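You operate a simulated robot arm through the tools that you are given. There is no shell and no other tool.

The job below is to be done with a simulated robot arm. You get a single attempt, and the scene is never put back.

TASK
Set the alarm for eight, wind the clock fully and slide the alarm on.
Fine: slide it off first, so that it never rings.
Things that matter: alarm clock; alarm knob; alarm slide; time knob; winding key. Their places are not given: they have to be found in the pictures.

The check looks at the end state, three seconds after you hand in, the way a careful person would. Anything else that was tipped, shoved, dropped, spilled or broken makes it a failure.

THE ROBOT
A 7-joint arm with a two-finger parallel gripper, fixed in place. Base frame: the origin is at the foot of the arm, x ahead of it, y to its left, z up. Readings come in mm, rad, newtons and seconds.
Its first joint turns from -2.897 to 2.897 rad. Payload 4.4 kg.
The TCP is the grasp point between the finger pads, 23 mm short of the fingertips. In the tool frame z runs along the fingers and y along their closing line. Largest opening 94 mm; finger width 38, thickness 10; the body of the gripper, 54 by 96 mm, starts 39 mm behind the TCP.
Orientation is that of the tool frame in the base frame, as a unit quaternion [w, x, y, z]. With the fingers straight down and closing along the base's y, the tool's x points along the base's -x, its y along +y and its z along -z.

THE INTERFACE
- The arm moves only by the tool drive_tool. Its argument "moves" is a list of rows, each a list of 7 numbers: the shift along the tool's x, y, z in m, then the turn, a rotation vector about the tool's x, y, z in rad, then the gripper command, from -1 (fully open) to 1 (shut), values between in proportion. In form: [[dx, dy, dz, rx, ry, rz, claw], ...]. A call has 1 to 20 rows; each row shifts and turns the commanded pose from where the row before left it, along the tool's axes as they then stand. Each row takes 0.2 s and may step no farther than 50 mm and 0.15 rad from the row before; otherwise, or with a gripper value out of range, the whole call is refused. A pose out of reach is approached as far as the arm can. The call stops where the force on the tool passes 40 N (or 10 N more than at its start, if that is more) or the arm is blocked; 0.2 s more then pass. The fingers move at their own pace (about 72 mm/s each) and stop on an object; they squeeze with about 44 N. The grip force told is the motor's: it shows also when the fingers shut on nothing. Time passes only in rows, and 0.2 s behind the last, so rows that do not move let the fingers close. It gives the time, the measured TCP pose, the force on the tool (base axes), the opening and the grip force at its end, in the units of the frame above (readings bear some noise), with the torque about the TCP (base axes, N m) and any sound that the robot's microphone picked up, and new pictures: "views" is both (left out), scene, wrist or none.
- Cameras (640 x 400 px; columns grow to the right, rows downward): "scene" is fixed at [399.8, -652.7, 1651.7]; the picture's right is [0.93, -0.36, 0.00], its down [-0.14, -0.36, -0.92] and it looks along [0.34, 0.86, -0.38] (base axes); focal length 362 px, centre (320, 200). "wrist" rides on the gripper at [86, 16, -75] in the tool frame; the picture's right is [-0.18, 0.98, 0.00], its down [-0.58, -0.11, -0.81] and it looks along [-0.79, -0.15, 0.59] (tool axes); focal length 243 px, centre (320, 200).
- pixel_to_xyz(camera, pixels): for up to 12 pixels [column, row] of the newest picture of that camera ("zoom" is the newest enlarged one), the place [x, y, z] in the base frame of the surface seen there, good to about 3 mm. It takes no simulated time.
- inspect(camera, box): a new picture of the part [left, top, right, bottom] of that camera's present view, enlarged. It takes no simulated time.
- finish_job(): hands the job in; it is judged then, once.

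Leave the gripper open and the arm clear of the work at the hand-in unless told otherwise.

The tools are called after "Emit:" as name(argument=value, ...) on one line, values as JSON. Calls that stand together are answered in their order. drive_tool: Moves the arm, as the interface text tells. Its arguments: {"type":"object","properties":{"moves":{"type":"array","items":{"type":"array","items":{"type":"number"}}},"views":{"type":"string","enum":["both","scene","wrist","none"]}},"required":["moves"]} The other tools are called the same way: pixel_to_xyz (camera, pixels) gives the place of the surface under pixels of a picture; inspect (camera, box) takes an enlarged picture of a part of a camera's view; finish_job () hands the job in.

At the start:

```text
time_s: 0.0
ee_pos: [800.8, 330.4, 1294.7]
tool_rot: [0.001, 0.0, 1.0, 0.0]
wrist_force: [0.6, 0.0, -0.5]
wrist_torque: [0.02, 0.0, 0.01]
finger_gap: 93.9
grasp_force: 0.1
```

scene: 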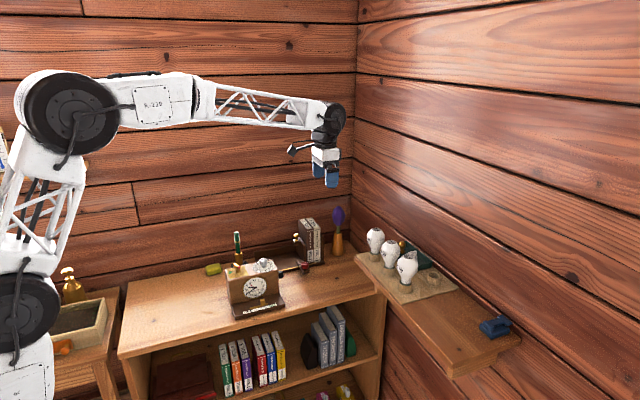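
wrist: 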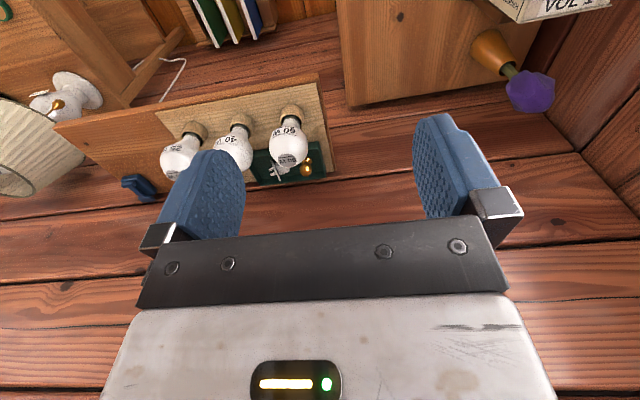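

I see what looks like a clock on top of a bookcase in the scene picture, around (255, 285). I'll enlarge that region first.

Emit:
inspect(camera="scene", box=[200, 220, 328, 330])

Emit:
inspect(camera="scene", box=[220, 250, 300, 320])

```text
3.64 times, centred on (264, 275) of scene
```

zoom: 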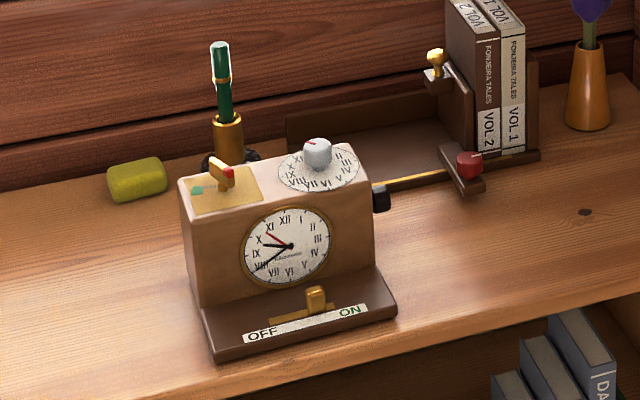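

```text
5.71 times, centred on (260, 285) of scene
```

zoom: 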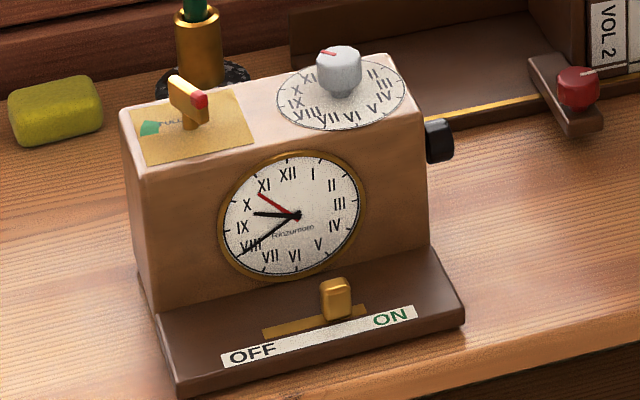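

The clock shows its slide (gold tab by ON/OFF), a grey alarm knob with a red mark on a numbered dial, a gold key with a red end on a plate marked FULL, and a black knob on the right side (time knob). I'll measure places from the latest zoom picture.

Emit:
pixel_to_xyz(camera="zoom", pixels=[[128, 112], [388, 60], [425, 130], [147, 175], [338, 55], [340, 85], [185, 85], [200, 100], [337, 285], [337, 312], [440, 140], [265, 333]])

Emit:
pixel_to_xyz(camera="zoom", pixels=[[365, 310], [180, 390], [462, 320], [160, 315], [430, 245], [300, 215], [150, 128], [195, 120], [290, 100], [400, 95], [55, 110], [195, 40]])

```text
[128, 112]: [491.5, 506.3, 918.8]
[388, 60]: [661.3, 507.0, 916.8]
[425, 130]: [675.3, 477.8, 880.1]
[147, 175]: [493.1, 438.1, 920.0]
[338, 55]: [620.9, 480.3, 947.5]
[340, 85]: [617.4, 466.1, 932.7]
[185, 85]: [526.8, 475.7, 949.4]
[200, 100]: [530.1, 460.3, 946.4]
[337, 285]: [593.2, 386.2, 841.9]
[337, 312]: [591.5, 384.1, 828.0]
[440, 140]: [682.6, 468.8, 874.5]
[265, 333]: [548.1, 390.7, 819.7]
```

```text
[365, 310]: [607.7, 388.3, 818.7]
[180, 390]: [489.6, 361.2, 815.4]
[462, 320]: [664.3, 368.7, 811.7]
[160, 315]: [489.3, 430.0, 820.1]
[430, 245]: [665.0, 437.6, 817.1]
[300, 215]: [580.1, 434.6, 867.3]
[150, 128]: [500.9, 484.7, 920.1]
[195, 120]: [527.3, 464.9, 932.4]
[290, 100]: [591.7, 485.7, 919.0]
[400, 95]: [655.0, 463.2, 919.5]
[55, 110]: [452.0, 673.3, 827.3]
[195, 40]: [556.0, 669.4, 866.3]
```

The clock stands square to the base axes: body about x 490–665, y 438–507, top z 919. The alarm knob is near (620, 473), the key near (528, 470), and the slide tab near (593, 387, 830). The tab sits toward ON. I'll bring the arm over, still well above the clock, and turn it so the wrist camera faces the clock front.

Emit:
drive_tool(moves=[[0.0351, 0.0009, 0.0277, 0, 0, 0, -1], [0.0351, 0.0009, 0.0277, 0, 0, 0, -1], [0.0351, 0.0009, 0.0277, 0, 0, 0, -1], [0.0351, 0.0009, 0.0277, 0, 0, 0, -1], [0.0351, 0.0009, 0.0277, 0, 0, 0, -1], [0.0351, 0.0009, 0.0277, 0, 0, 0, -1], [0.0351, 0.0009, 0.0277, 0, 0, 0, -1], [0, 0, 0, 0, 0, -0.1428, -1], [0, 0, 0, 0, 0, -0.1428, -1], [0, 0, 0, 0, 0, -0.1428, -1], [0, 0, 0, 0, 0, -0.1428, -1], [0, 0, 0, 0, 0, -0.1428, -1], [0, 0, 0, 0, 0, -0.1428, -1], [0, 0, 0, 0, 0, -0.1428, -1], [0, 0, 0, 0, 0, -0.1428, -1], [0, 0, 0, 0, 0, -0.1428, -1], [0, 0, 0, 0, 0, -0.1428, -1], [0, 0, 0, 0, 0, -0.1428, -1]], views="both")

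```text
time_s: 3.8
ee_pos: [554.6, 337.8, 1100.9]
tool_rot: [0.0, 0.708, -0.707, 0.0]
wrist_force: [0.3, -0.5, 0.1]
wrist_torque: [0.03, 0.02, -0.02]
finger_gap: 94.0
grasp_force: 0.1
```

scene: 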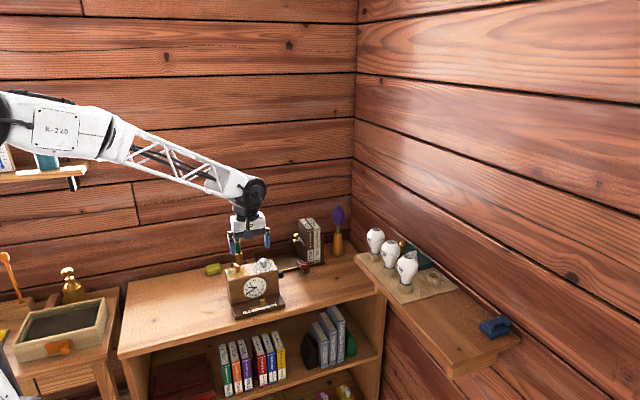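
wrist: 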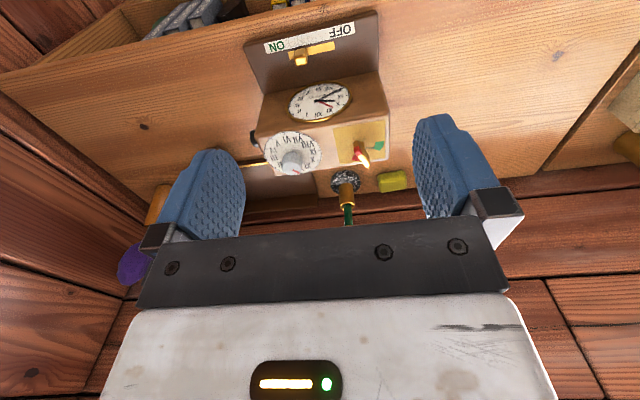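

The wrist camera now sees the clock, upside down. I'll enlarge columns 235–405, rows 5–185 to read the dial, the key plate and the slide.

Emit:
inspect(camera="wrist", box=[255, 80, 401, 180])

Emit:
inspect(camera="wrist", box=[240, 5, 390, 100])

Emit:
inspect(camera="scene", box=[225, 252, 295, 296])

```text
4.00 times, centred on (328, 130) of wrist
```

zoom: 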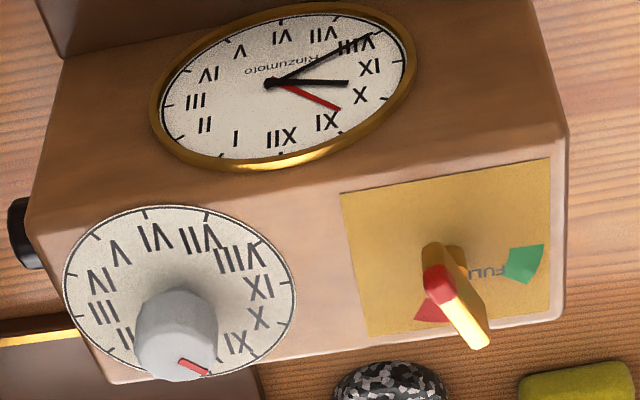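

```text
4.21 times, centred on (315, 52) of wrist
```

zoom: 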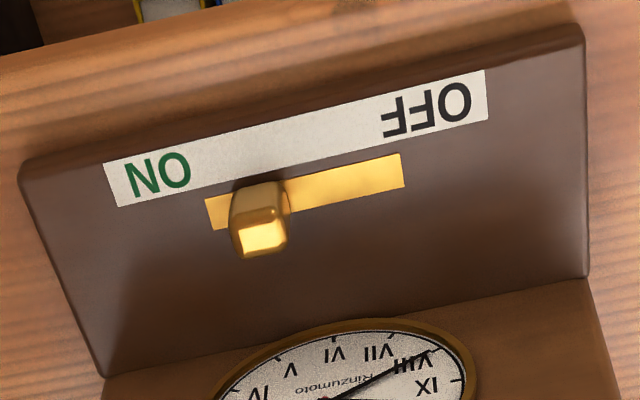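

```text
9.09 times, centred on (260, 274) of scene
```

zoom: 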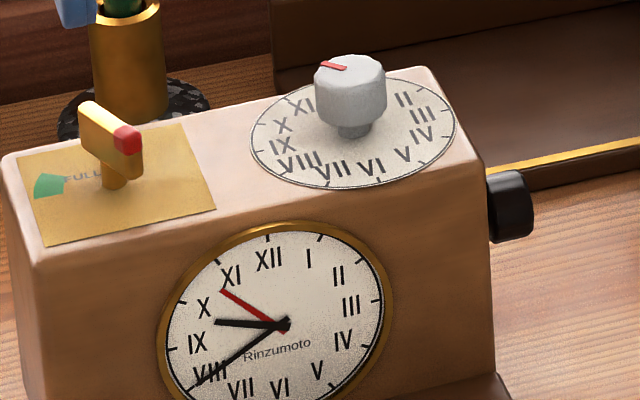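

The slide tab sits at the ON end; the alarm hand is near half past ten; time is 9:40. The slide has to go off first. I'll take a fresh enlarged view of the slide so I can measure it.

Emit:
inspect(camera="wrist", box=[240, 5, 390, 100])

Emit:
pixel_to_xyz(camera="zoom", pixels=[[210, 215], [402, 170], [262, 215], [262, 238], [240, 240], [285, 232], [236, 200], [285, 195], [150, 175], [430, 110], [300, 250], [350, 260]])

```text
4.21 times, centred on (315, 52) of wrist
```

zoom: 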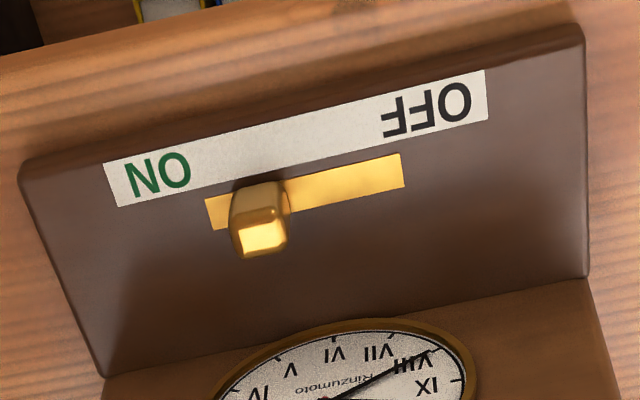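

```text
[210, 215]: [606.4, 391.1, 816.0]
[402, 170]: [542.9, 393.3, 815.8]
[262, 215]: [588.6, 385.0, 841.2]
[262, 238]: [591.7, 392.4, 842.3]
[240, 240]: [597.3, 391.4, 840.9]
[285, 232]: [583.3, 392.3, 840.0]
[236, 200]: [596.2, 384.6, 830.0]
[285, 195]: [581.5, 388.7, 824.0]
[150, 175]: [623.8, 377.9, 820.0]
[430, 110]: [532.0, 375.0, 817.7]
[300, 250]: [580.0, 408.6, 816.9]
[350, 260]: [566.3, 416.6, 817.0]
```

The tab spans x 582–598, y 384–395, top z 842, and its slot runs from x 543 to 607. I'll go above it with the gripper partly open and lower to just above the tab, keeping the gripper body in front of the clock face.

Emit:
drive_tool(moves=[[-0.0231, -0.0177, 0.03, 0, 0, 0, -0.1], [-0.0231, -0.0177, 0.03, 0, 0, 0, -0.1], [0, 0, 0.04, 0, 0, 0, -0.1], [0, 0, 0.04, 0, 0, 0, -0.1], [0, 0, 0.04, 0, 0, 0, -0.1], [0, 0, 0.04, 0, 0, 0, -0.1], [0, 0, 0, 0, 0, 0, -0.1]], views="both")

```text
time_s: 5.4
ee_pos: [590.3, 385.2, 878.5]
tool_rot: [0.001, -0.707, 0.707, -0.001]
wrist_force: [0.3, -0.2, -0.5]
wrist_torque: [0.01, 0.01, -0.01]
finger_gap: 52.1
grasp_force: 0.0
```

scene: 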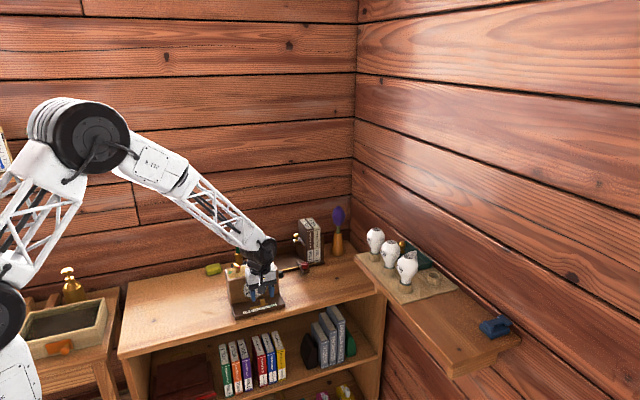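
wrist: 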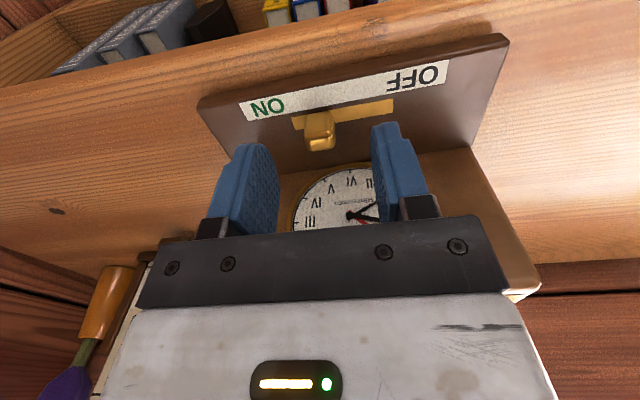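

The tab is centred between the fingers (column 320, row 130). I'll lower 30 mm so the fingertips sit about 8 mm above the plinth, without closing yet.

Emit:
drive_tool(moves=[[0, 0, 0.015, 0, 0, 0, -0.1], [0, 0, 0.015, 0, 0, 0, -0.1], [0, 0, 0, 0, 0, 0, -0.1]], views="both")

```text
time_s: 6.2
ee_pos: [590.5, 382.8, 848.5]
tool_rot: [0.0, -0.707, 0.707, -0.001]
wrist_force: [0.5, -0.4, -0.1]
wrist_torque: [0.02, 0.0, 0.01]
finger_gap: 51.7
grasp_force: 0.0
```

scene: 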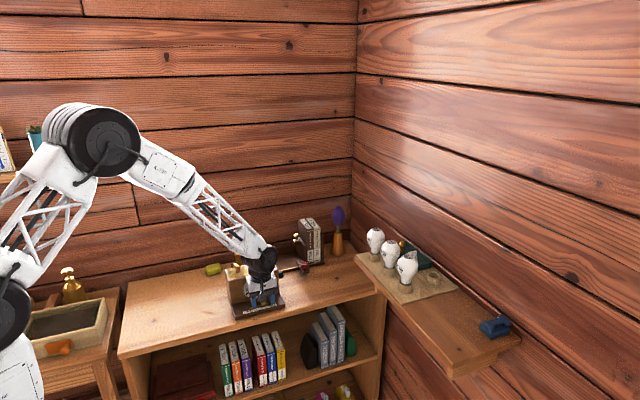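
wrist: 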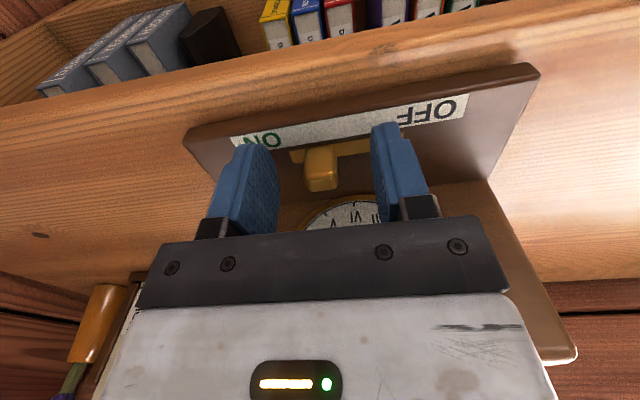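

The fingers stand either side of the tab. I'll narrow the gap to about 24 mm so they cage it without squeezing, then move toward OFF (−x) in small steps while I watch the force.

Emit:
drive_tool(moves=[[0, 0, 0, 0, 0, 0, 0.49], [0, 0, 0, 0, 0, 0, 0.49], [0, 0.005, 0, 0, 0, 0, 0.49], [0, 0.005, 0, 0, 0, 0, 0.49], [0, 0.005, 0, 0, 0, 0, 0.49], [0, 0.005, 0, 0, 0, 0, 0.49], [0, 0.005, 0, 0, 0, 0, 0.49]], views="wrist")

```text
time_s: 7.8
ee_pos: [565.7, 383.8, 850.4]
tool_rot: [0.0, -0.707, 0.707, 0.0]
wrist_force: [0.7, -0.2, 0.7]
wrist_torque: [0.02, -0.02, 0.06]
finger_gap: 23.8
grasp_force: 0.0
```

wrist: 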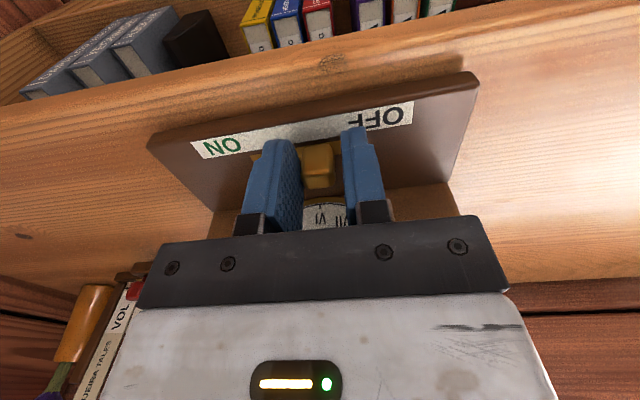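

The tab follows with almost no force. I'll go on toward OFF in 3 mm steps.

Emit:
drive_tool(moves=[[0, 0.003, 0, 0, 0, 0, 0.49], [0, 0.003, 0, 0, 0, 0, 0.49], [0, 0.003, 0, 0, 0, 0, 0.49]], views="wrist")

```text
time_s: 8.6
ee_pos: [556.8, 383.6, 852.9]
tool_rot: [-0.001, 0.707, -0.707, 0.0]
wrist_force: [7.7, -1.4, 3.4]
wrist_torque: [0.0, -0.15, -0.01]
finger_gap: 27.7
grasp_force: 4.4
```

wrist: 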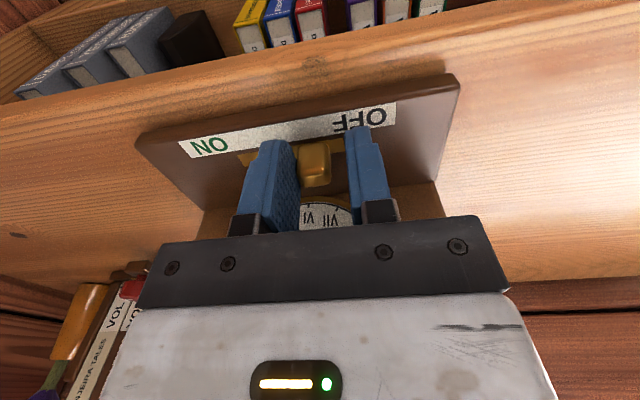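

Force rose to about 8 N and the gap was pushed open, so the tab seems to be at the end of its travel. I'll look closely at where it sits.

Emit:
inspect(camera="wrist", box=[170, 70, 470, 240])

Emit:
pixel_to_xyz(camera="wrist", pixels=[[315, 178], [302, 175], [328, 175], [245, 160], [137, 148], [458, 80]])

```text
2.13 times, centred on (320, 155) of wrist
```

zoom: 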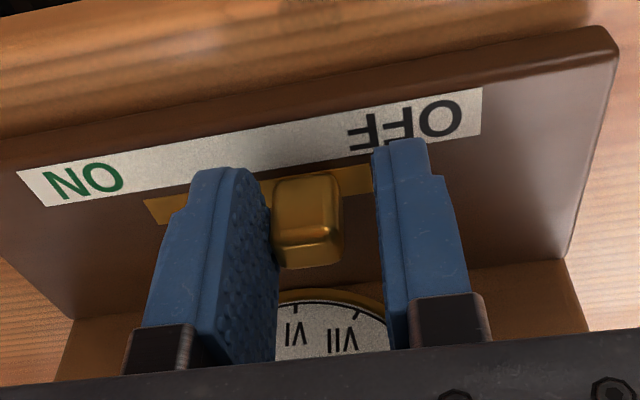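

```text
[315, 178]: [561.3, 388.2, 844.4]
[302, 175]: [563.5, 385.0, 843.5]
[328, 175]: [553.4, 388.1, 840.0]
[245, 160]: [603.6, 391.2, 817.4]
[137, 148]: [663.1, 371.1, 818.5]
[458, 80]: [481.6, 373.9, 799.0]
```

The tab centre now reads x ≈ 560, the OFF end (it was 590), and the plinth edge has not moved. I'll back off, open and lift straight up, then check.

Emit:
drive_tool(moves=[[0, -0.004, 0, 0, 0, 0, 0.2], [0, 0, 0, 0, 0, 0, 0.0], [0, 0, -0.03, 0, 0, 0, 0.0], [0, 0, -0.04, 0, 0, 0, 0.0], [0, 0, -0.045, 0, 0, 0, 0.0], [0.04, 0, -0.02, 0, 0, 0, 0.0], [0.04, 0, -0.02, 0, 0, 0, 0.0], [0, 0, 0, 0, 0, 0, -0.1]], views="both")

```text
time_s: 10.4
ee_pos: [561.3, 300.0, 1006.3]
tool_rot: [0.0, -0.707, 0.707, 0.0]
wrist_force: [-0.9, -0.3, -0.3]
wrist_torque: [-0.01, 0.0, -0.03]
finger_gap: 51.7
grasp_force: 0.0
```

scene: 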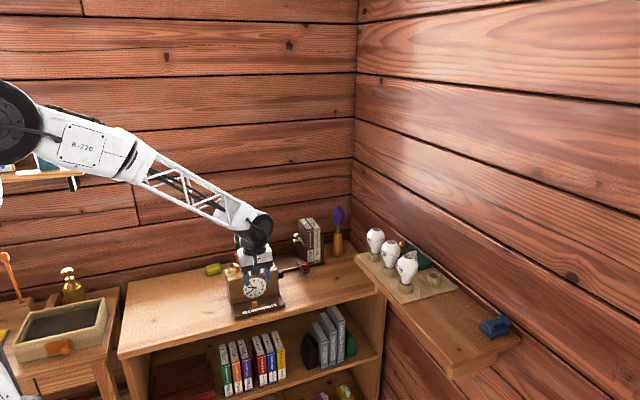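
wrist: 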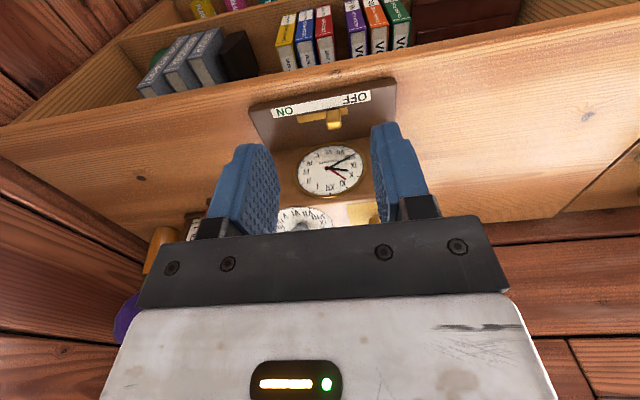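

The tab shows at the OFF end (column 335, row 120). Next I want a steep view of the clock top to read the alarm dial and the key plate, so I'll rise and tilt the camera down above it.

Emit:
drive_tool(moves=[[0, 0, -0.03, 0, 0, 0, -1], [0, 0, -0.03, 0, 0, 0, -1], [-0.0433, 0, 0, 0, 0, 0, -1], [-0.0433, 0, 0, 0, 0, 0, -1], [-0.0433, 0, 0, 0, 0, 0, -1], [0, 0, 0, 0, 0.15, 0, -1], [0, 0, 0, 0, 0.15, 0, -1], [0, 0, 0, 0, 0.15, 0, -1], [0, 0, 0, 0, 0.15, 0, -1], [0, 0, 0, 0, 0, 0, -1]], views="both")

```text
time_s: 12.6
ee_pos: [560.9, 434.1, 1067.0]
tool_rot: [-0.208, -0.675, 0.676, -0.209]
wrist_force: [0.2, -0.5, -0.1]
wrist_torque: [0.04, -0.02, 0.01]
finger_gap: 94.2
grasp_force: 0.0
```

scene: 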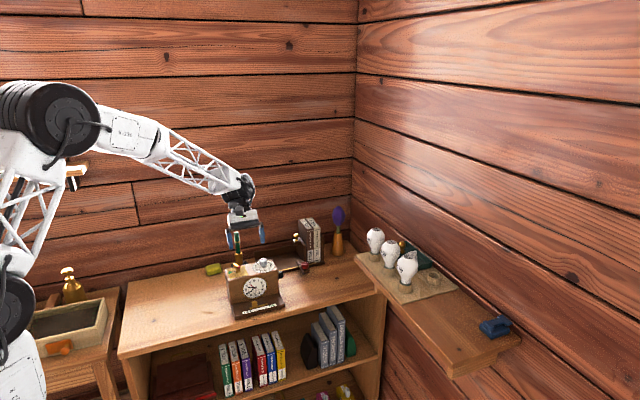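
wrist: 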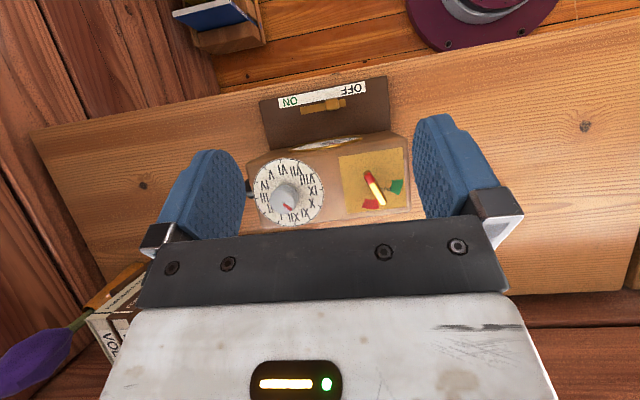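

Now I have a steep view. I'll enlarge columns 240–420, rows 75–230, covering the dial, the key and the slide.

Emit:
inspect(camera="wrist", box=[240, 145, 416, 230])

Emit:
pixel_to_xyz(camera="zoom", pixels=[[165, 190], [173, 224], [160, 170], [470, 110], [520, 190], [470, 205], [570, 145], [60, 150], [300, 150], [180, 280], [180, 55], [450, 90]])

Emit:
inspect(camera="wrist", box=[240, 70, 416, 170])

```text
3.64 times, centred on (328, 188) of wrist
```

zoom: 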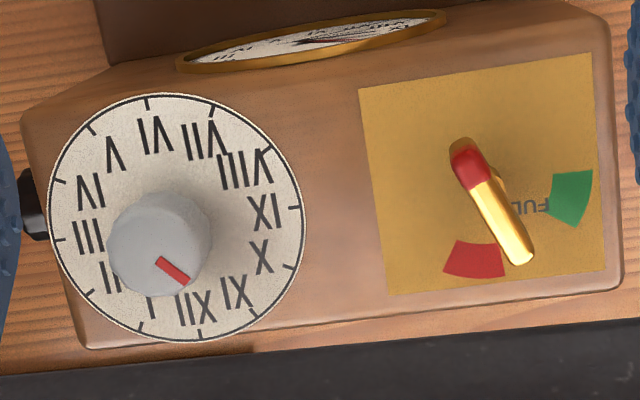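

```text
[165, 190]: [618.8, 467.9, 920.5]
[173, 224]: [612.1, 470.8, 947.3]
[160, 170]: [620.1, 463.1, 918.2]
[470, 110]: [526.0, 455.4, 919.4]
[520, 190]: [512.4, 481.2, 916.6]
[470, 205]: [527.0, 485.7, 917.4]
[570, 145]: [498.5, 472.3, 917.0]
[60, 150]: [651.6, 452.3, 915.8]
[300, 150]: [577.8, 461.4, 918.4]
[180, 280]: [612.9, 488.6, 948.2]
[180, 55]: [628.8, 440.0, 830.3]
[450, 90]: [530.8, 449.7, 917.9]
```

```text
3.64 times, centred on (328, 120) of wrist
```

zoom: 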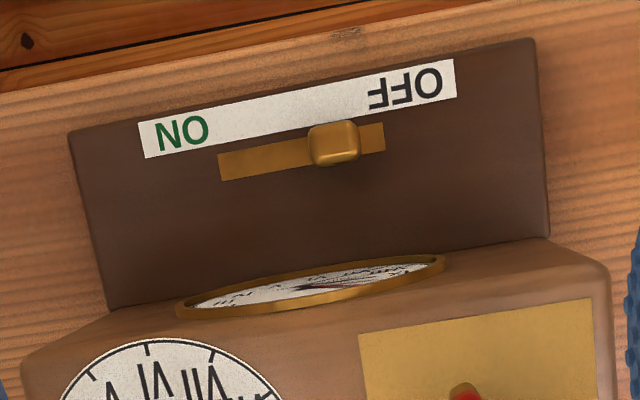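

The plate has a green patch beside FULL and a red patch further round (past full), so over-winding is something to avoid. The slide is at OFF. I'll enlarge the knob and the key separately and measure the pointer angles.

Emit:
inspect(camera="wrist", box=[248, 152, 332, 232])

Emit:
pixel_to_xyz(camera="zoom", pixels=[[280, 290], [300, 310], [320, 330], [335, 345], [270, 290], [210, 260], [250, 220], [330, 270], [250, 330], [180, 280], [345, 290], [265, 250]])

```text
5.00 times, centred on (290, 192) of wrist
```

zoom: 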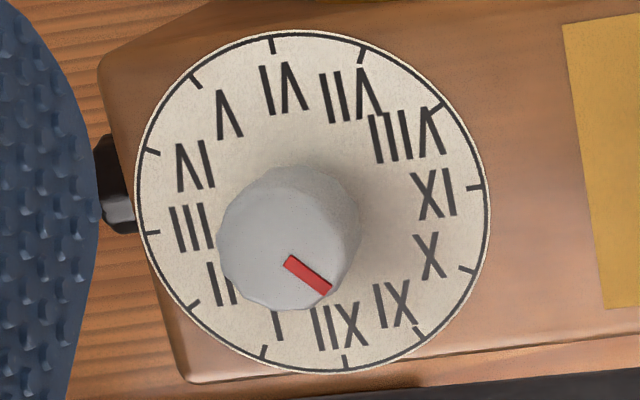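

```text
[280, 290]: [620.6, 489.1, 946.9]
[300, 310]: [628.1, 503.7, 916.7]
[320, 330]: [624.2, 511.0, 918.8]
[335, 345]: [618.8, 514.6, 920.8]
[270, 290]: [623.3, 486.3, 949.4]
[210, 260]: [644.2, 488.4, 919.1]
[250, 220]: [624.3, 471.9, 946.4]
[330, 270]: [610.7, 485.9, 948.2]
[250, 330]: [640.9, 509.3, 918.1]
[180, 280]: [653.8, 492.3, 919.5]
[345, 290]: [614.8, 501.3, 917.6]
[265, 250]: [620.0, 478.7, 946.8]
```

The knob's red mark points to about 10.6 on the dial, which agrees with the red hand. VIII is about 75–78° counter-clockwise from there, seen from above. I'll measure the dial's tick marks to find the knob's axis, then zoom in on the key.

Emit:
pixel_to_xyz(camera="zoom", pixels=[[272, 42], [345, 360], [478, 186], [152, 232], [436, 108], [195, 300], [468, 268], [152, 150], [418, 330], [197, 82], [362, 55], [264, 350]])

Emit:
inspect(camera="wrist", box=[332, 145, 416, 225])

Emit:
pixel_to_xyz(camera="zoom", pixels=[[25, 70], [355, 25], [375, 310], [70, 345], [180, 130], [185, 155], [220, 220], [250, 285], [325, 200], [190, 300], [240, 170], [160, 145]])

```text
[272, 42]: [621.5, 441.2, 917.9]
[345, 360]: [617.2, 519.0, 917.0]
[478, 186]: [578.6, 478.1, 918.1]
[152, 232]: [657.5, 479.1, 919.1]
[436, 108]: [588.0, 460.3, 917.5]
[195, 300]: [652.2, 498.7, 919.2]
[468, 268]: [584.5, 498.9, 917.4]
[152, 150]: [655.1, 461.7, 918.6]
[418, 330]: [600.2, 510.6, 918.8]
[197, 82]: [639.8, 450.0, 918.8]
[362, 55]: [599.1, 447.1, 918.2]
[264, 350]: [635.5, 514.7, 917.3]
```

```text
5.00 times, centred on (374, 185) of wrist
```

zoom: 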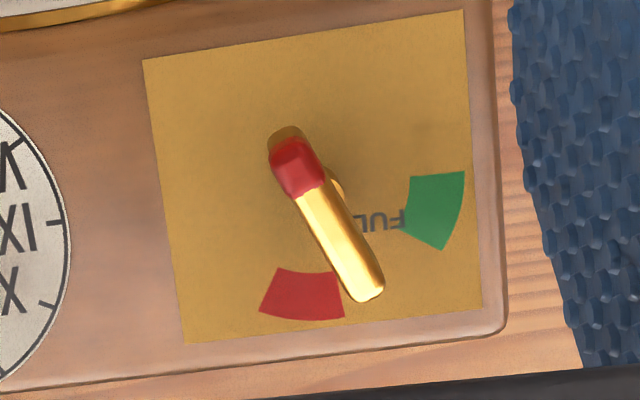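

```text
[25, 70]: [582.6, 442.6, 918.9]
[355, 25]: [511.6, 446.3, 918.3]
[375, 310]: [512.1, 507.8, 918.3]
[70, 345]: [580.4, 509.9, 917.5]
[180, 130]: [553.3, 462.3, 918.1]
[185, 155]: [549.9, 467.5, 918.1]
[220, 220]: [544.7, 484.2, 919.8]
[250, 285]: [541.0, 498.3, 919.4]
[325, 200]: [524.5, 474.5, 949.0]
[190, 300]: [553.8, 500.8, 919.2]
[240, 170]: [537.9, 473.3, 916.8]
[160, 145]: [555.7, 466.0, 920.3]
```

The dial centre works out at (619, 480), with XII toward +y and VIII toward (−x, −y). Now I'll measure the key's bar, stem, plate corners and coloured patches in the current zoom.

Emit:
pixel_to_xyz(camera="zoom", pixels=[[148, 64], [460, 14], [480, 304], [188, 340], [295, 170], [288, 140], [362, 288], [330, 230], [436, 208], [303, 295], [338, 182], [412, 180]])

Emit:
pixel_to_xyz(camera="zoom", pixels=[[464, 173], [444, 248], [404, 225], [280, 270], [262, 310], [343, 316], [332, 272], [310, 155], [282, 190], [375, 270], [350, 300], [300, 185]])

```text
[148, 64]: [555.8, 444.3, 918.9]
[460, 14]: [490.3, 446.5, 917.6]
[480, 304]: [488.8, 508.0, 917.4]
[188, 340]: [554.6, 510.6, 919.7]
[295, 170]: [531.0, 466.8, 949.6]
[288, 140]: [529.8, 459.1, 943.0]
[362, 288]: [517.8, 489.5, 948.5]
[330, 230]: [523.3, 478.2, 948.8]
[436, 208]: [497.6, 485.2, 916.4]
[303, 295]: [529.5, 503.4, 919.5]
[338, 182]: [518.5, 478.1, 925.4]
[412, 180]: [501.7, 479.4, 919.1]
```

```text
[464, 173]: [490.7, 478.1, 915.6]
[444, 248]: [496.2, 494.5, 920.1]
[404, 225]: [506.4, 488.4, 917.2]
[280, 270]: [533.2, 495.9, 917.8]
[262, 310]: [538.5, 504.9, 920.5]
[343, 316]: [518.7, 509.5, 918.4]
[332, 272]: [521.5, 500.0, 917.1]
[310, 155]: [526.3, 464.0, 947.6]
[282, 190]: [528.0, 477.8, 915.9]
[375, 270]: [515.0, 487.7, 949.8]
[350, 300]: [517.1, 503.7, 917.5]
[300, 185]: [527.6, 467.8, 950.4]
```

Key axis is at about (523, 478). Its red tip points about 157° clockwise from the back. Green (FULL) spans about 271–302°, and the red patch begins at about 354°. So later I turn the key clockwise about 130° and stop in green.

First the alarm knob: I'll untilt, move above (619, 480) and come down to just above the knob.

Emit:
drive_tool(moves=[[0, 0, 0, 0, -0.15, 0, -0.3], [0, 0, 0, 0, -0.15, 0, -0.3], [0, 0, 0, 0, -0.15, 0, -0.3], [0, 0, 0, 0, -0.15, 0, -0.3], [-0.0235, -0.0292, 0, 0, 0, 0, -0.3], [-0.0235, -0.0292, 0, 0, 0, 0, -0.3], [0, 0, 0.04, 0, 0, 0, -0.3], [0, 0, 0.035, 0, 0, 0, -0.3], [0, 0, 0, 0, 0, 0, -0.3], [0, 0, 0, 0, 0, 0, -0.3]], views="both")

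```text
time_s: 14.8
ee_pos: [619.6, 480.2, 989.9]
tool_rot: [0.001, -0.706, 0.708, 0.0]
wrist_force: [0.0, -0.8, -0.1]
wrist_torque: [0.03, -0.01, 0.0]
finger_gap: 61.2
grasp_force: 0.1
```

scene: 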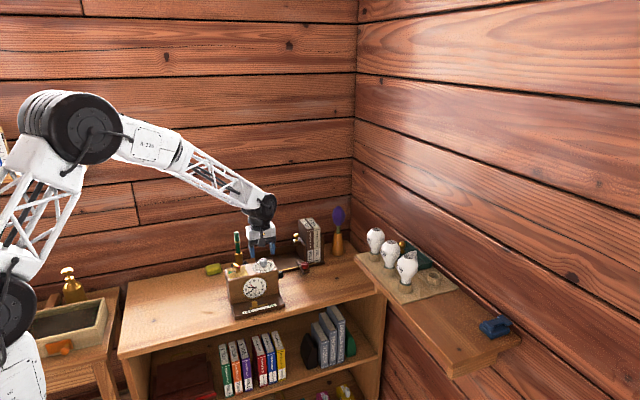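
wrist: 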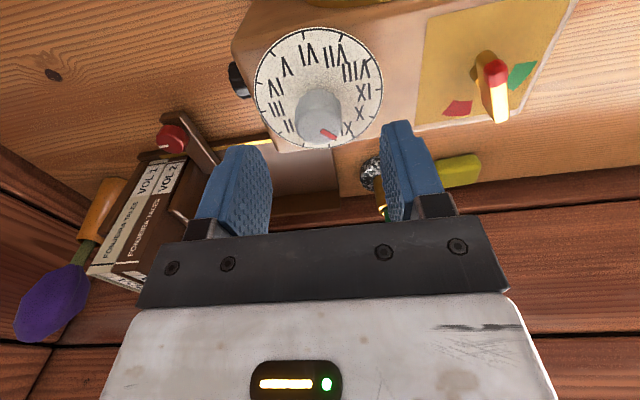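

The knob (column 318, row 120) is centred between the fingers. I'll lower 40 mm around it with the fingers open at 61 mm.

Emit:
drive_tool(moves=[[0, 0, 0.02, 0, 0, 0, -0.3], [0, 0, 0.02, 0, 0, 0, -0.3], [0, 0, 0, 0, 0, 0, -0.3]], views="wrist")

Emit:
inspect(camera="wrist", box=[200, 60, 440, 240])

```text
time_s: 15.6
ee_pos: [620.8, 480.9, 951.0]
tool_rot: [0.001, -0.707, 0.707, 0.0]
wrist_force: [0.1, 0.5, -1.0]
wrist_torque: [-0.01, -0.01, 0.02]
finger_gap: 61.3
grasp_force: 0.1
```

wrist: 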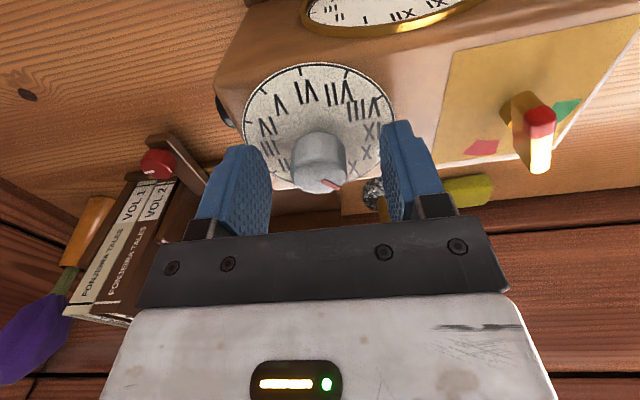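

```text
2.22 times, centred on (320, 150) of wrist
```

zoom: 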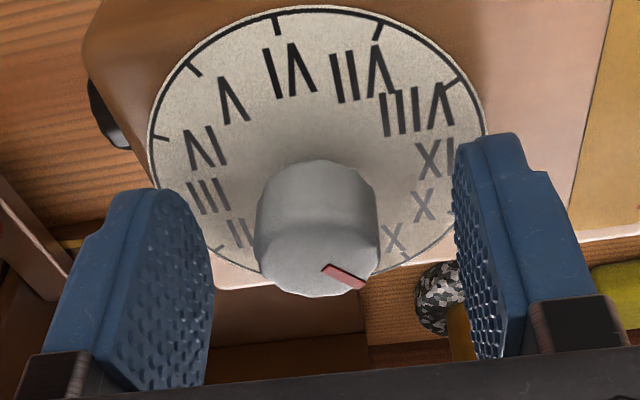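

Knob centre is at about (319, 178), right at the grasp point, and it is roughly 27 mm wide. I'll close gradually to near 28 mm, then lightly onto it, watching for side force.

Emit:
drive_tool(moves=[[0, 0, 0, 0, 0, 0, 0.2], [0, 0, 0, 0, 0, 0, 0.38], [0, 0, 0, 0, 0, 0, 0.42], [0, 0, 0, 0, 0, 0, 0.45], [0, 0, 0, 0, 0, 0, 0.48], [0, 0, 0, 0, 0, 0, 0.51]], views="wrist")

```text
time_s: 17.0
ee_pos: [620.2, 481.1, 950.7]
tool_rot: [-0.002, 0.707, -0.707, 0.0]
wrist_force: [11.9, -0.8, 3.1]
wrist_torque: [-0.05, -0.33, 0.0]
finger_gap: 27.6
grasp_force: 44.0
```

wrist: 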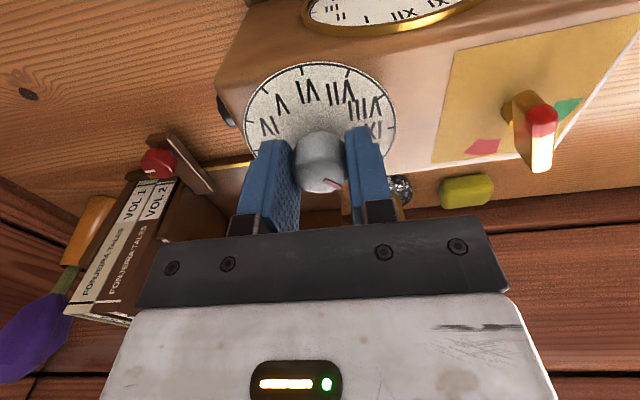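

The grip is on (27.6 mm, 44 N), but there is a 12 N side force toward +x, so I'm about a millimetre off the axis. I'll ease the tool +x by 1 mm to take that load off before turning.

Emit:
drive_tool(moves=[[0, -0.0005, 0, 0, 0, 0, 0.45], [0, -0.0005, 0, 0, 0, 0, 0.45], [0, 0, 0, 0, 0, 0, 0.45]], views="none")

```text
time_s: 17.8
ee_pos: [620.5, 480.7, 950.2]
tool_rot: [0.0, -0.707, 0.707, 0.001]
wrist_force: [9.1, -2.6, -0.4]
wrist_torque: [0.1, -0.44, -0.01]
finger_gap: 27.6
grasp_force: 44.1
```

Side force fell from 12 to 9 N for 1 mm. I'll go 2 mm more.

Emit:
drive_tool(moves=[[0, -0.001, 0, 0, 0, 0, 0.43], [0, -0.001, 0, 0, 0, 0, 0.43], [0, 0, 0, 0, 0, 0, 0.43]], views="none")

```text
time_s: 18.6
ee_pos: [622.1, 481.3, 950.9]
tool_rot: [0.0, 0.707, -0.707, 0.001]
wrist_force: [-9.1, 0.8, 1.7]
wrist_torque: [0.01, 0.16, 0.02]
finger_gap: 30.6
grasp_force: 4.0
```

Now it pushes the other way (−9 N) and the fingers have eased open to 30.6 mm. I'll go back 1 mm and read again.

Emit:
drive_tool(moves=[[0, 0.001, 0, 0, 0, 0, 0.4], [0, 0, 0, 0, 0, 0, 0.4]], views="wrist")

Emit:
inspect(camera="wrist", box=[240, 60, 420, 220])

```text
time_s: 19.2
ee_pos: [621.1, 481.2, 950.7]
tool_rot: [-0.001, -0.707, 0.707, -0.001]
wrist_force: [-1.0, 0.2, -0.8]
wrist_torque: [0.0, 0.09, 0.04]
finger_gap: 29.1
grasp_force: 0.8
```

wrist: 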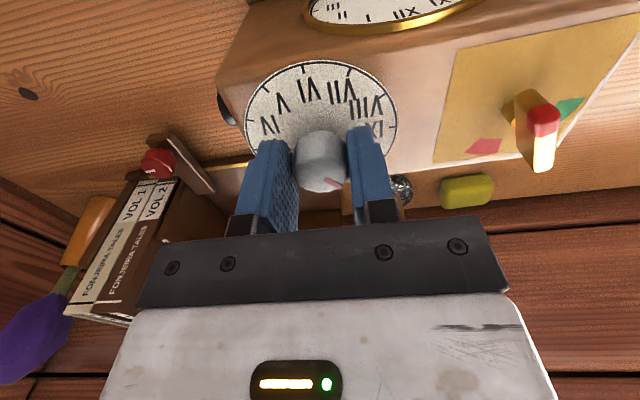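

```text
2.50 times, centred on (330, 140) of wrist
```

zoom: 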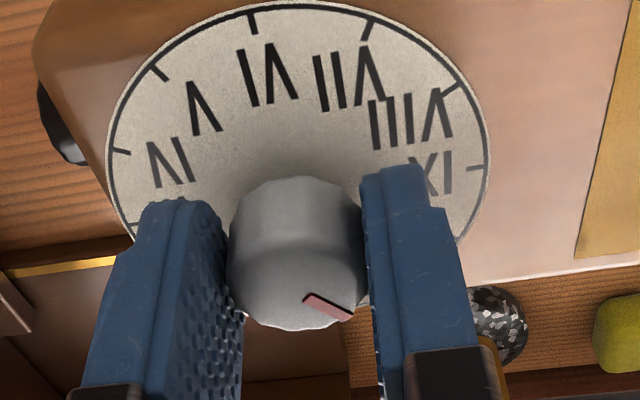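

The knob now sits between the pads with almost no side force. I'll close onto it again at this better position.

Emit:
drive_tool(moves=[[0, 0, 0, 0, 0, 0, 0.5], [0, 0, 0, 0, 0, 0, 0.5]], views="none")

```text
time_s: 19.8
ee_pos: [621.2, 480.4, 950.4]
tool_rot: [0.0, 0.708, -0.706, 0.0]
wrist_force: [-11.3, 0.1, 1.5]
wrist_torque: [-0.17, 0.51, 0.04]
finger_gap: 27.4
grasp_force: 43.6
```

Now −11 N at +2 mm, against +9 N at +1 mm, so the axis is halfway between. I'll move −x 0.5 mm.

Emit:
drive_tool(moves=[[0, 0.0005, 0, 0, 0, 0, 0.5], [0, 0, 0, 0, 0, 0, 0.5]], views="none")

```text
time_s: 20.4
ee_pos: [621.8, 480.0, 950.7]
tool_rot: [0.001, -0.707, 0.708, 0.0]
wrist_force: [-2.2, 6.5, -0.1]
wrist_torque: [-0.01, 0.29, -0.03]
finger_gap: 27.7
grasp_force: 43.9
```

Side force is now small. With the slide off, I'll turn counter-clockwise (seen from above) by 0.4 rad and look at the red hand and listen.

Emit:
drive_tool(moves=[[0, 0, 0, 0, 0, -0.1, 0.5], [0, 0, 0, 0, 0, -0.1, 0.5], [0, 0, 0, 0, 0, -0.1, 0.5], [0, 0, 0, 0, 0, -0.1, 0.5], [0, 0, 0, 0, 0, 0, 0.5]], views="both")

Emit:
inspect(camera="scene", box=[225, 252, 295, 312])

```text
time_s: 21.6
ee_pos: [621.0, 480.7, 951.7]
tool_rot: [-0.001, 0.834, -0.552, 0.0]
wrist_force: [4.5, 2.8, -0.3]
wrist_torque: [0.18, -0.33, -0.01]
finger_gap: 27.4
grasp_force: 43.8
```

scene: 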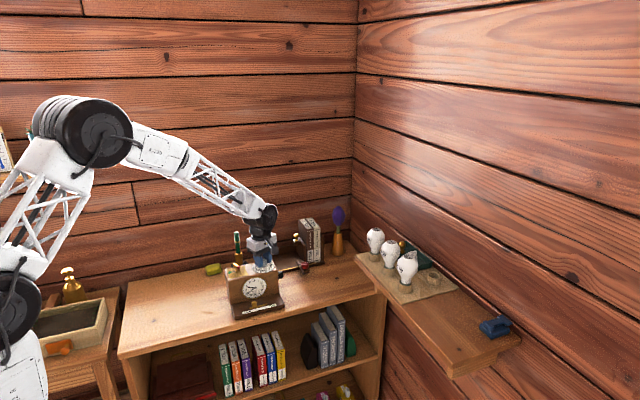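
wrist: 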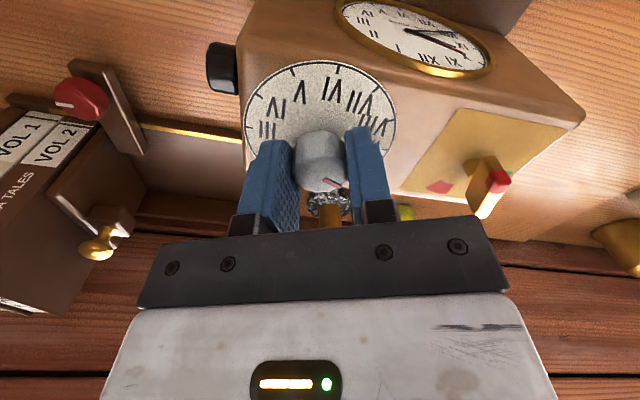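

```text
6.67 times, centred on (260, 282) of scene
```

zoom: 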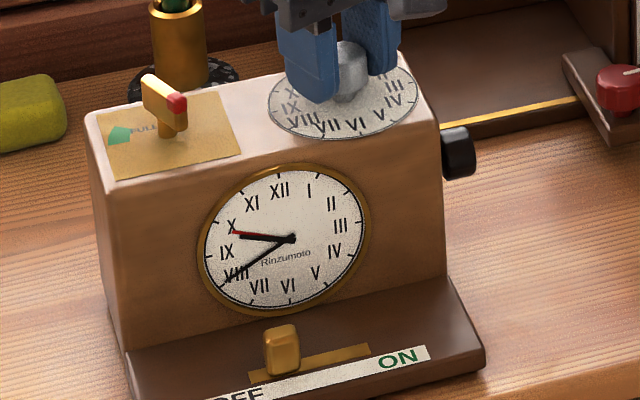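

The red hand followed: it moved counter-clockwise to about 9.8 and nothing rang. I'll turn another 0.6 rad.

Emit:
drive_tool(moves=[[0, 0, 0, 0, 0, -0.1, 0.5], [0, 0, 0, 0, 0, -0.1, 0.5], [0, 0, 0, 0, 0, -0.1, 0.5], [0, 0, 0, 0, 0, -0.1, 0.5], [0, 0, 0, 0, 0, -0.1, 0.5], [0, 0, 0, 0, 0, -0.1, 0.5], [0, 0, 0, 0, 0, 0, 0.5]], views="both")

Emit:
inspect(camera="scene", box=[235, 268, 275, 308])

Emit:
inspect(camera="wrist", box=[220, 40, 440, 220])

```text
time_s: 23.2
ee_pos: [620.9, 481.3, 951.6]
tool_rot: [0.0, 0.96, -0.281, -0.001]
wrist_force: [0.6, -0.3, -0.2]
wrist_torque: [0.13, -0.61, 0.03]
finger_gap: 27.8
grasp_force: 44.2
```

scene: 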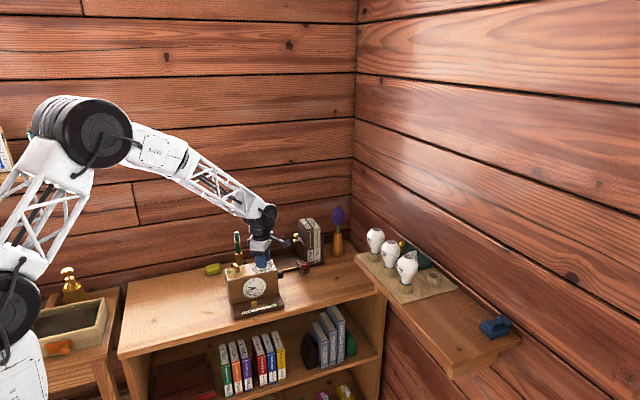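
wrist: 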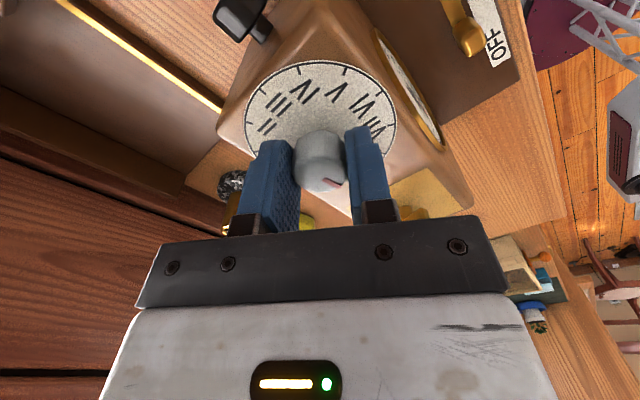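

```text
10.00 times, centred on (255, 288) of scene
```

zoom: 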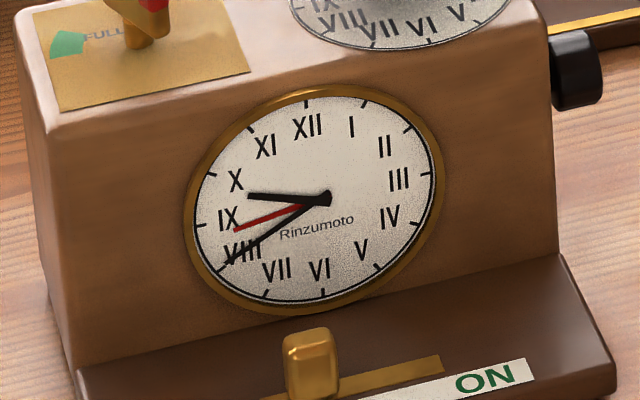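

```text
2.22 times, centred on (330, 130) of wrist
```

zoom: 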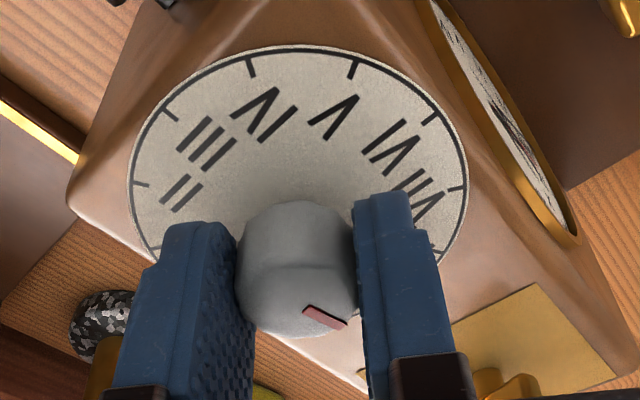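

The red hand is at about 8.6, and the minute hand points exactly at VIII, which gives a good reference line. I'll turn 0.3 rad more and compare them.

Emit:
drive_tool(moves=[[0, 0, 0, 0, 0, -0.1, 0.5], [0, 0, 0, 0, 0, -0.1, 0.5], [0, 0, 0, 0, 0, -0.1, 0.5], [0, 0, 0, 0, 0, 0, 0.5]], views="both")

Emit:
inspect(camera="scene", box=[240, 275, 270, 300])

Emit:
inspect(camera="scene", box=[235, 250, 295, 310])

```text
time_s: 24.2
ee_pos: [620.6, 479.7, 952.2]
tool_rot: [0.0, 0.991, -0.135, -0.001]
wrist_force: [-0.7, 0.3, 0.5]
wrist_torque: [0.29, -0.55, -0.01]
finger_gap: 27.3
grasp_force: 44.3
```

scene: 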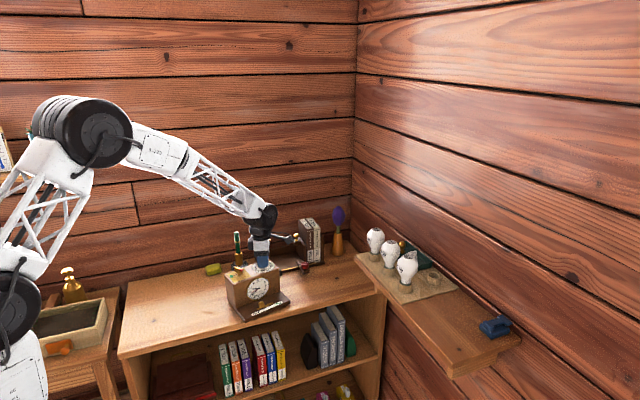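
wrist: 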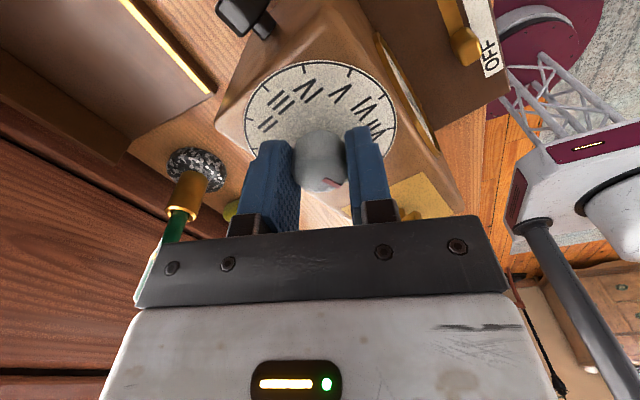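

```text
16.00 times, centred on (255, 288) of scene
```

zoom: 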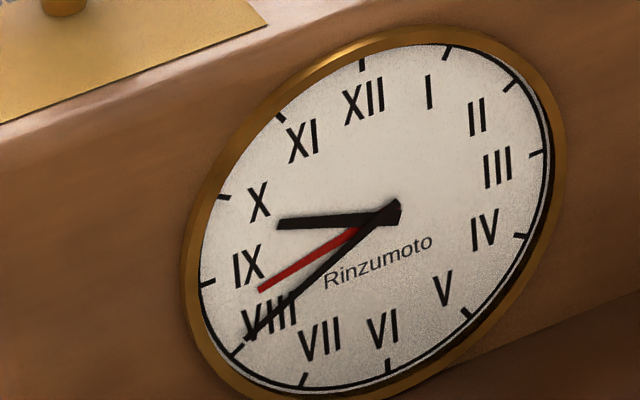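

```text
6.67 times, centred on (265, 280) of scene
```

zoom: 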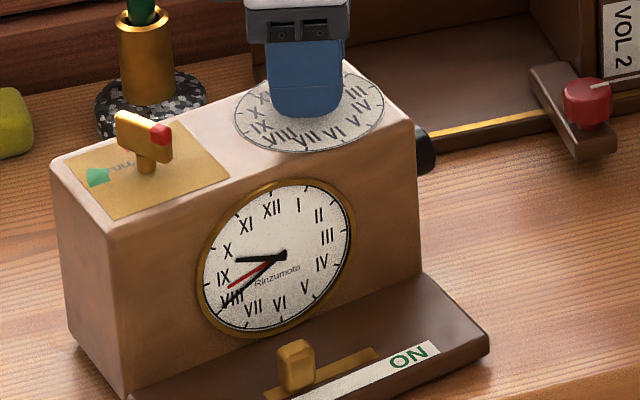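

The last turn swung the whole clock counter-clockwise, and the red hand stayed at about 8.55. So the knob met some stop or extra resistance there. I'm pausing here to measure the clock's pose and look closely before I do anything else.

Emit:
inspect(camera="scene", box=[220, 250, 300, 325])

Emit:
pixel_to_xyz(camera="zoom", pixels=[[120, 160], [440, 345], [440, 300], [160, 210], [180, 290], [300, 230]])

Emit:
inspect(camera="wrist", box=[210, 40, 430, 220])

```text
5.33 times, centred on (260, 288) of scene
```

zoom: 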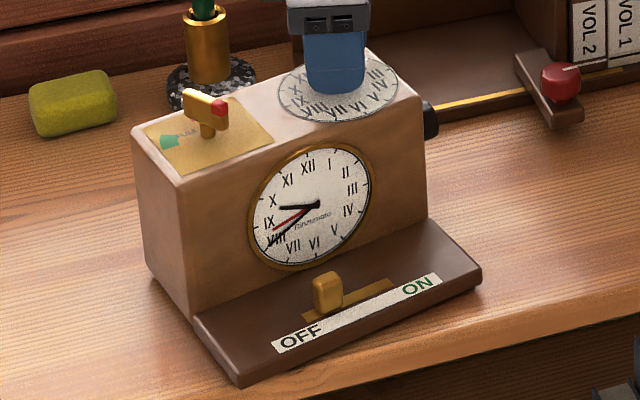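

```text
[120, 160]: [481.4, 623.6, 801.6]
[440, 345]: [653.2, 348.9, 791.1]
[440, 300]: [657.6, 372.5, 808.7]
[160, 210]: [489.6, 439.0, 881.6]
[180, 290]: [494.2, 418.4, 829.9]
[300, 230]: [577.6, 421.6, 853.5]
```

```text
2.22 times, centred on (320, 130) of wrist
```

zoom: 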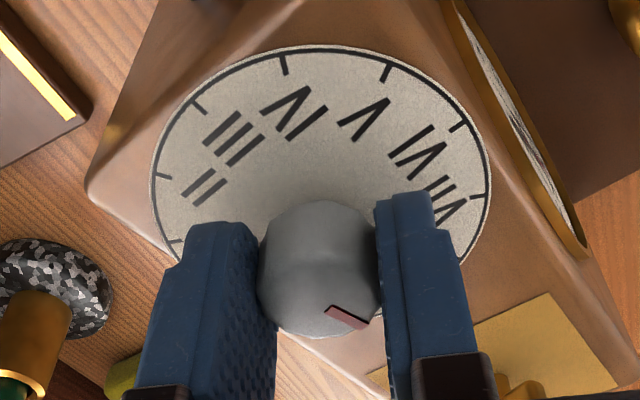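

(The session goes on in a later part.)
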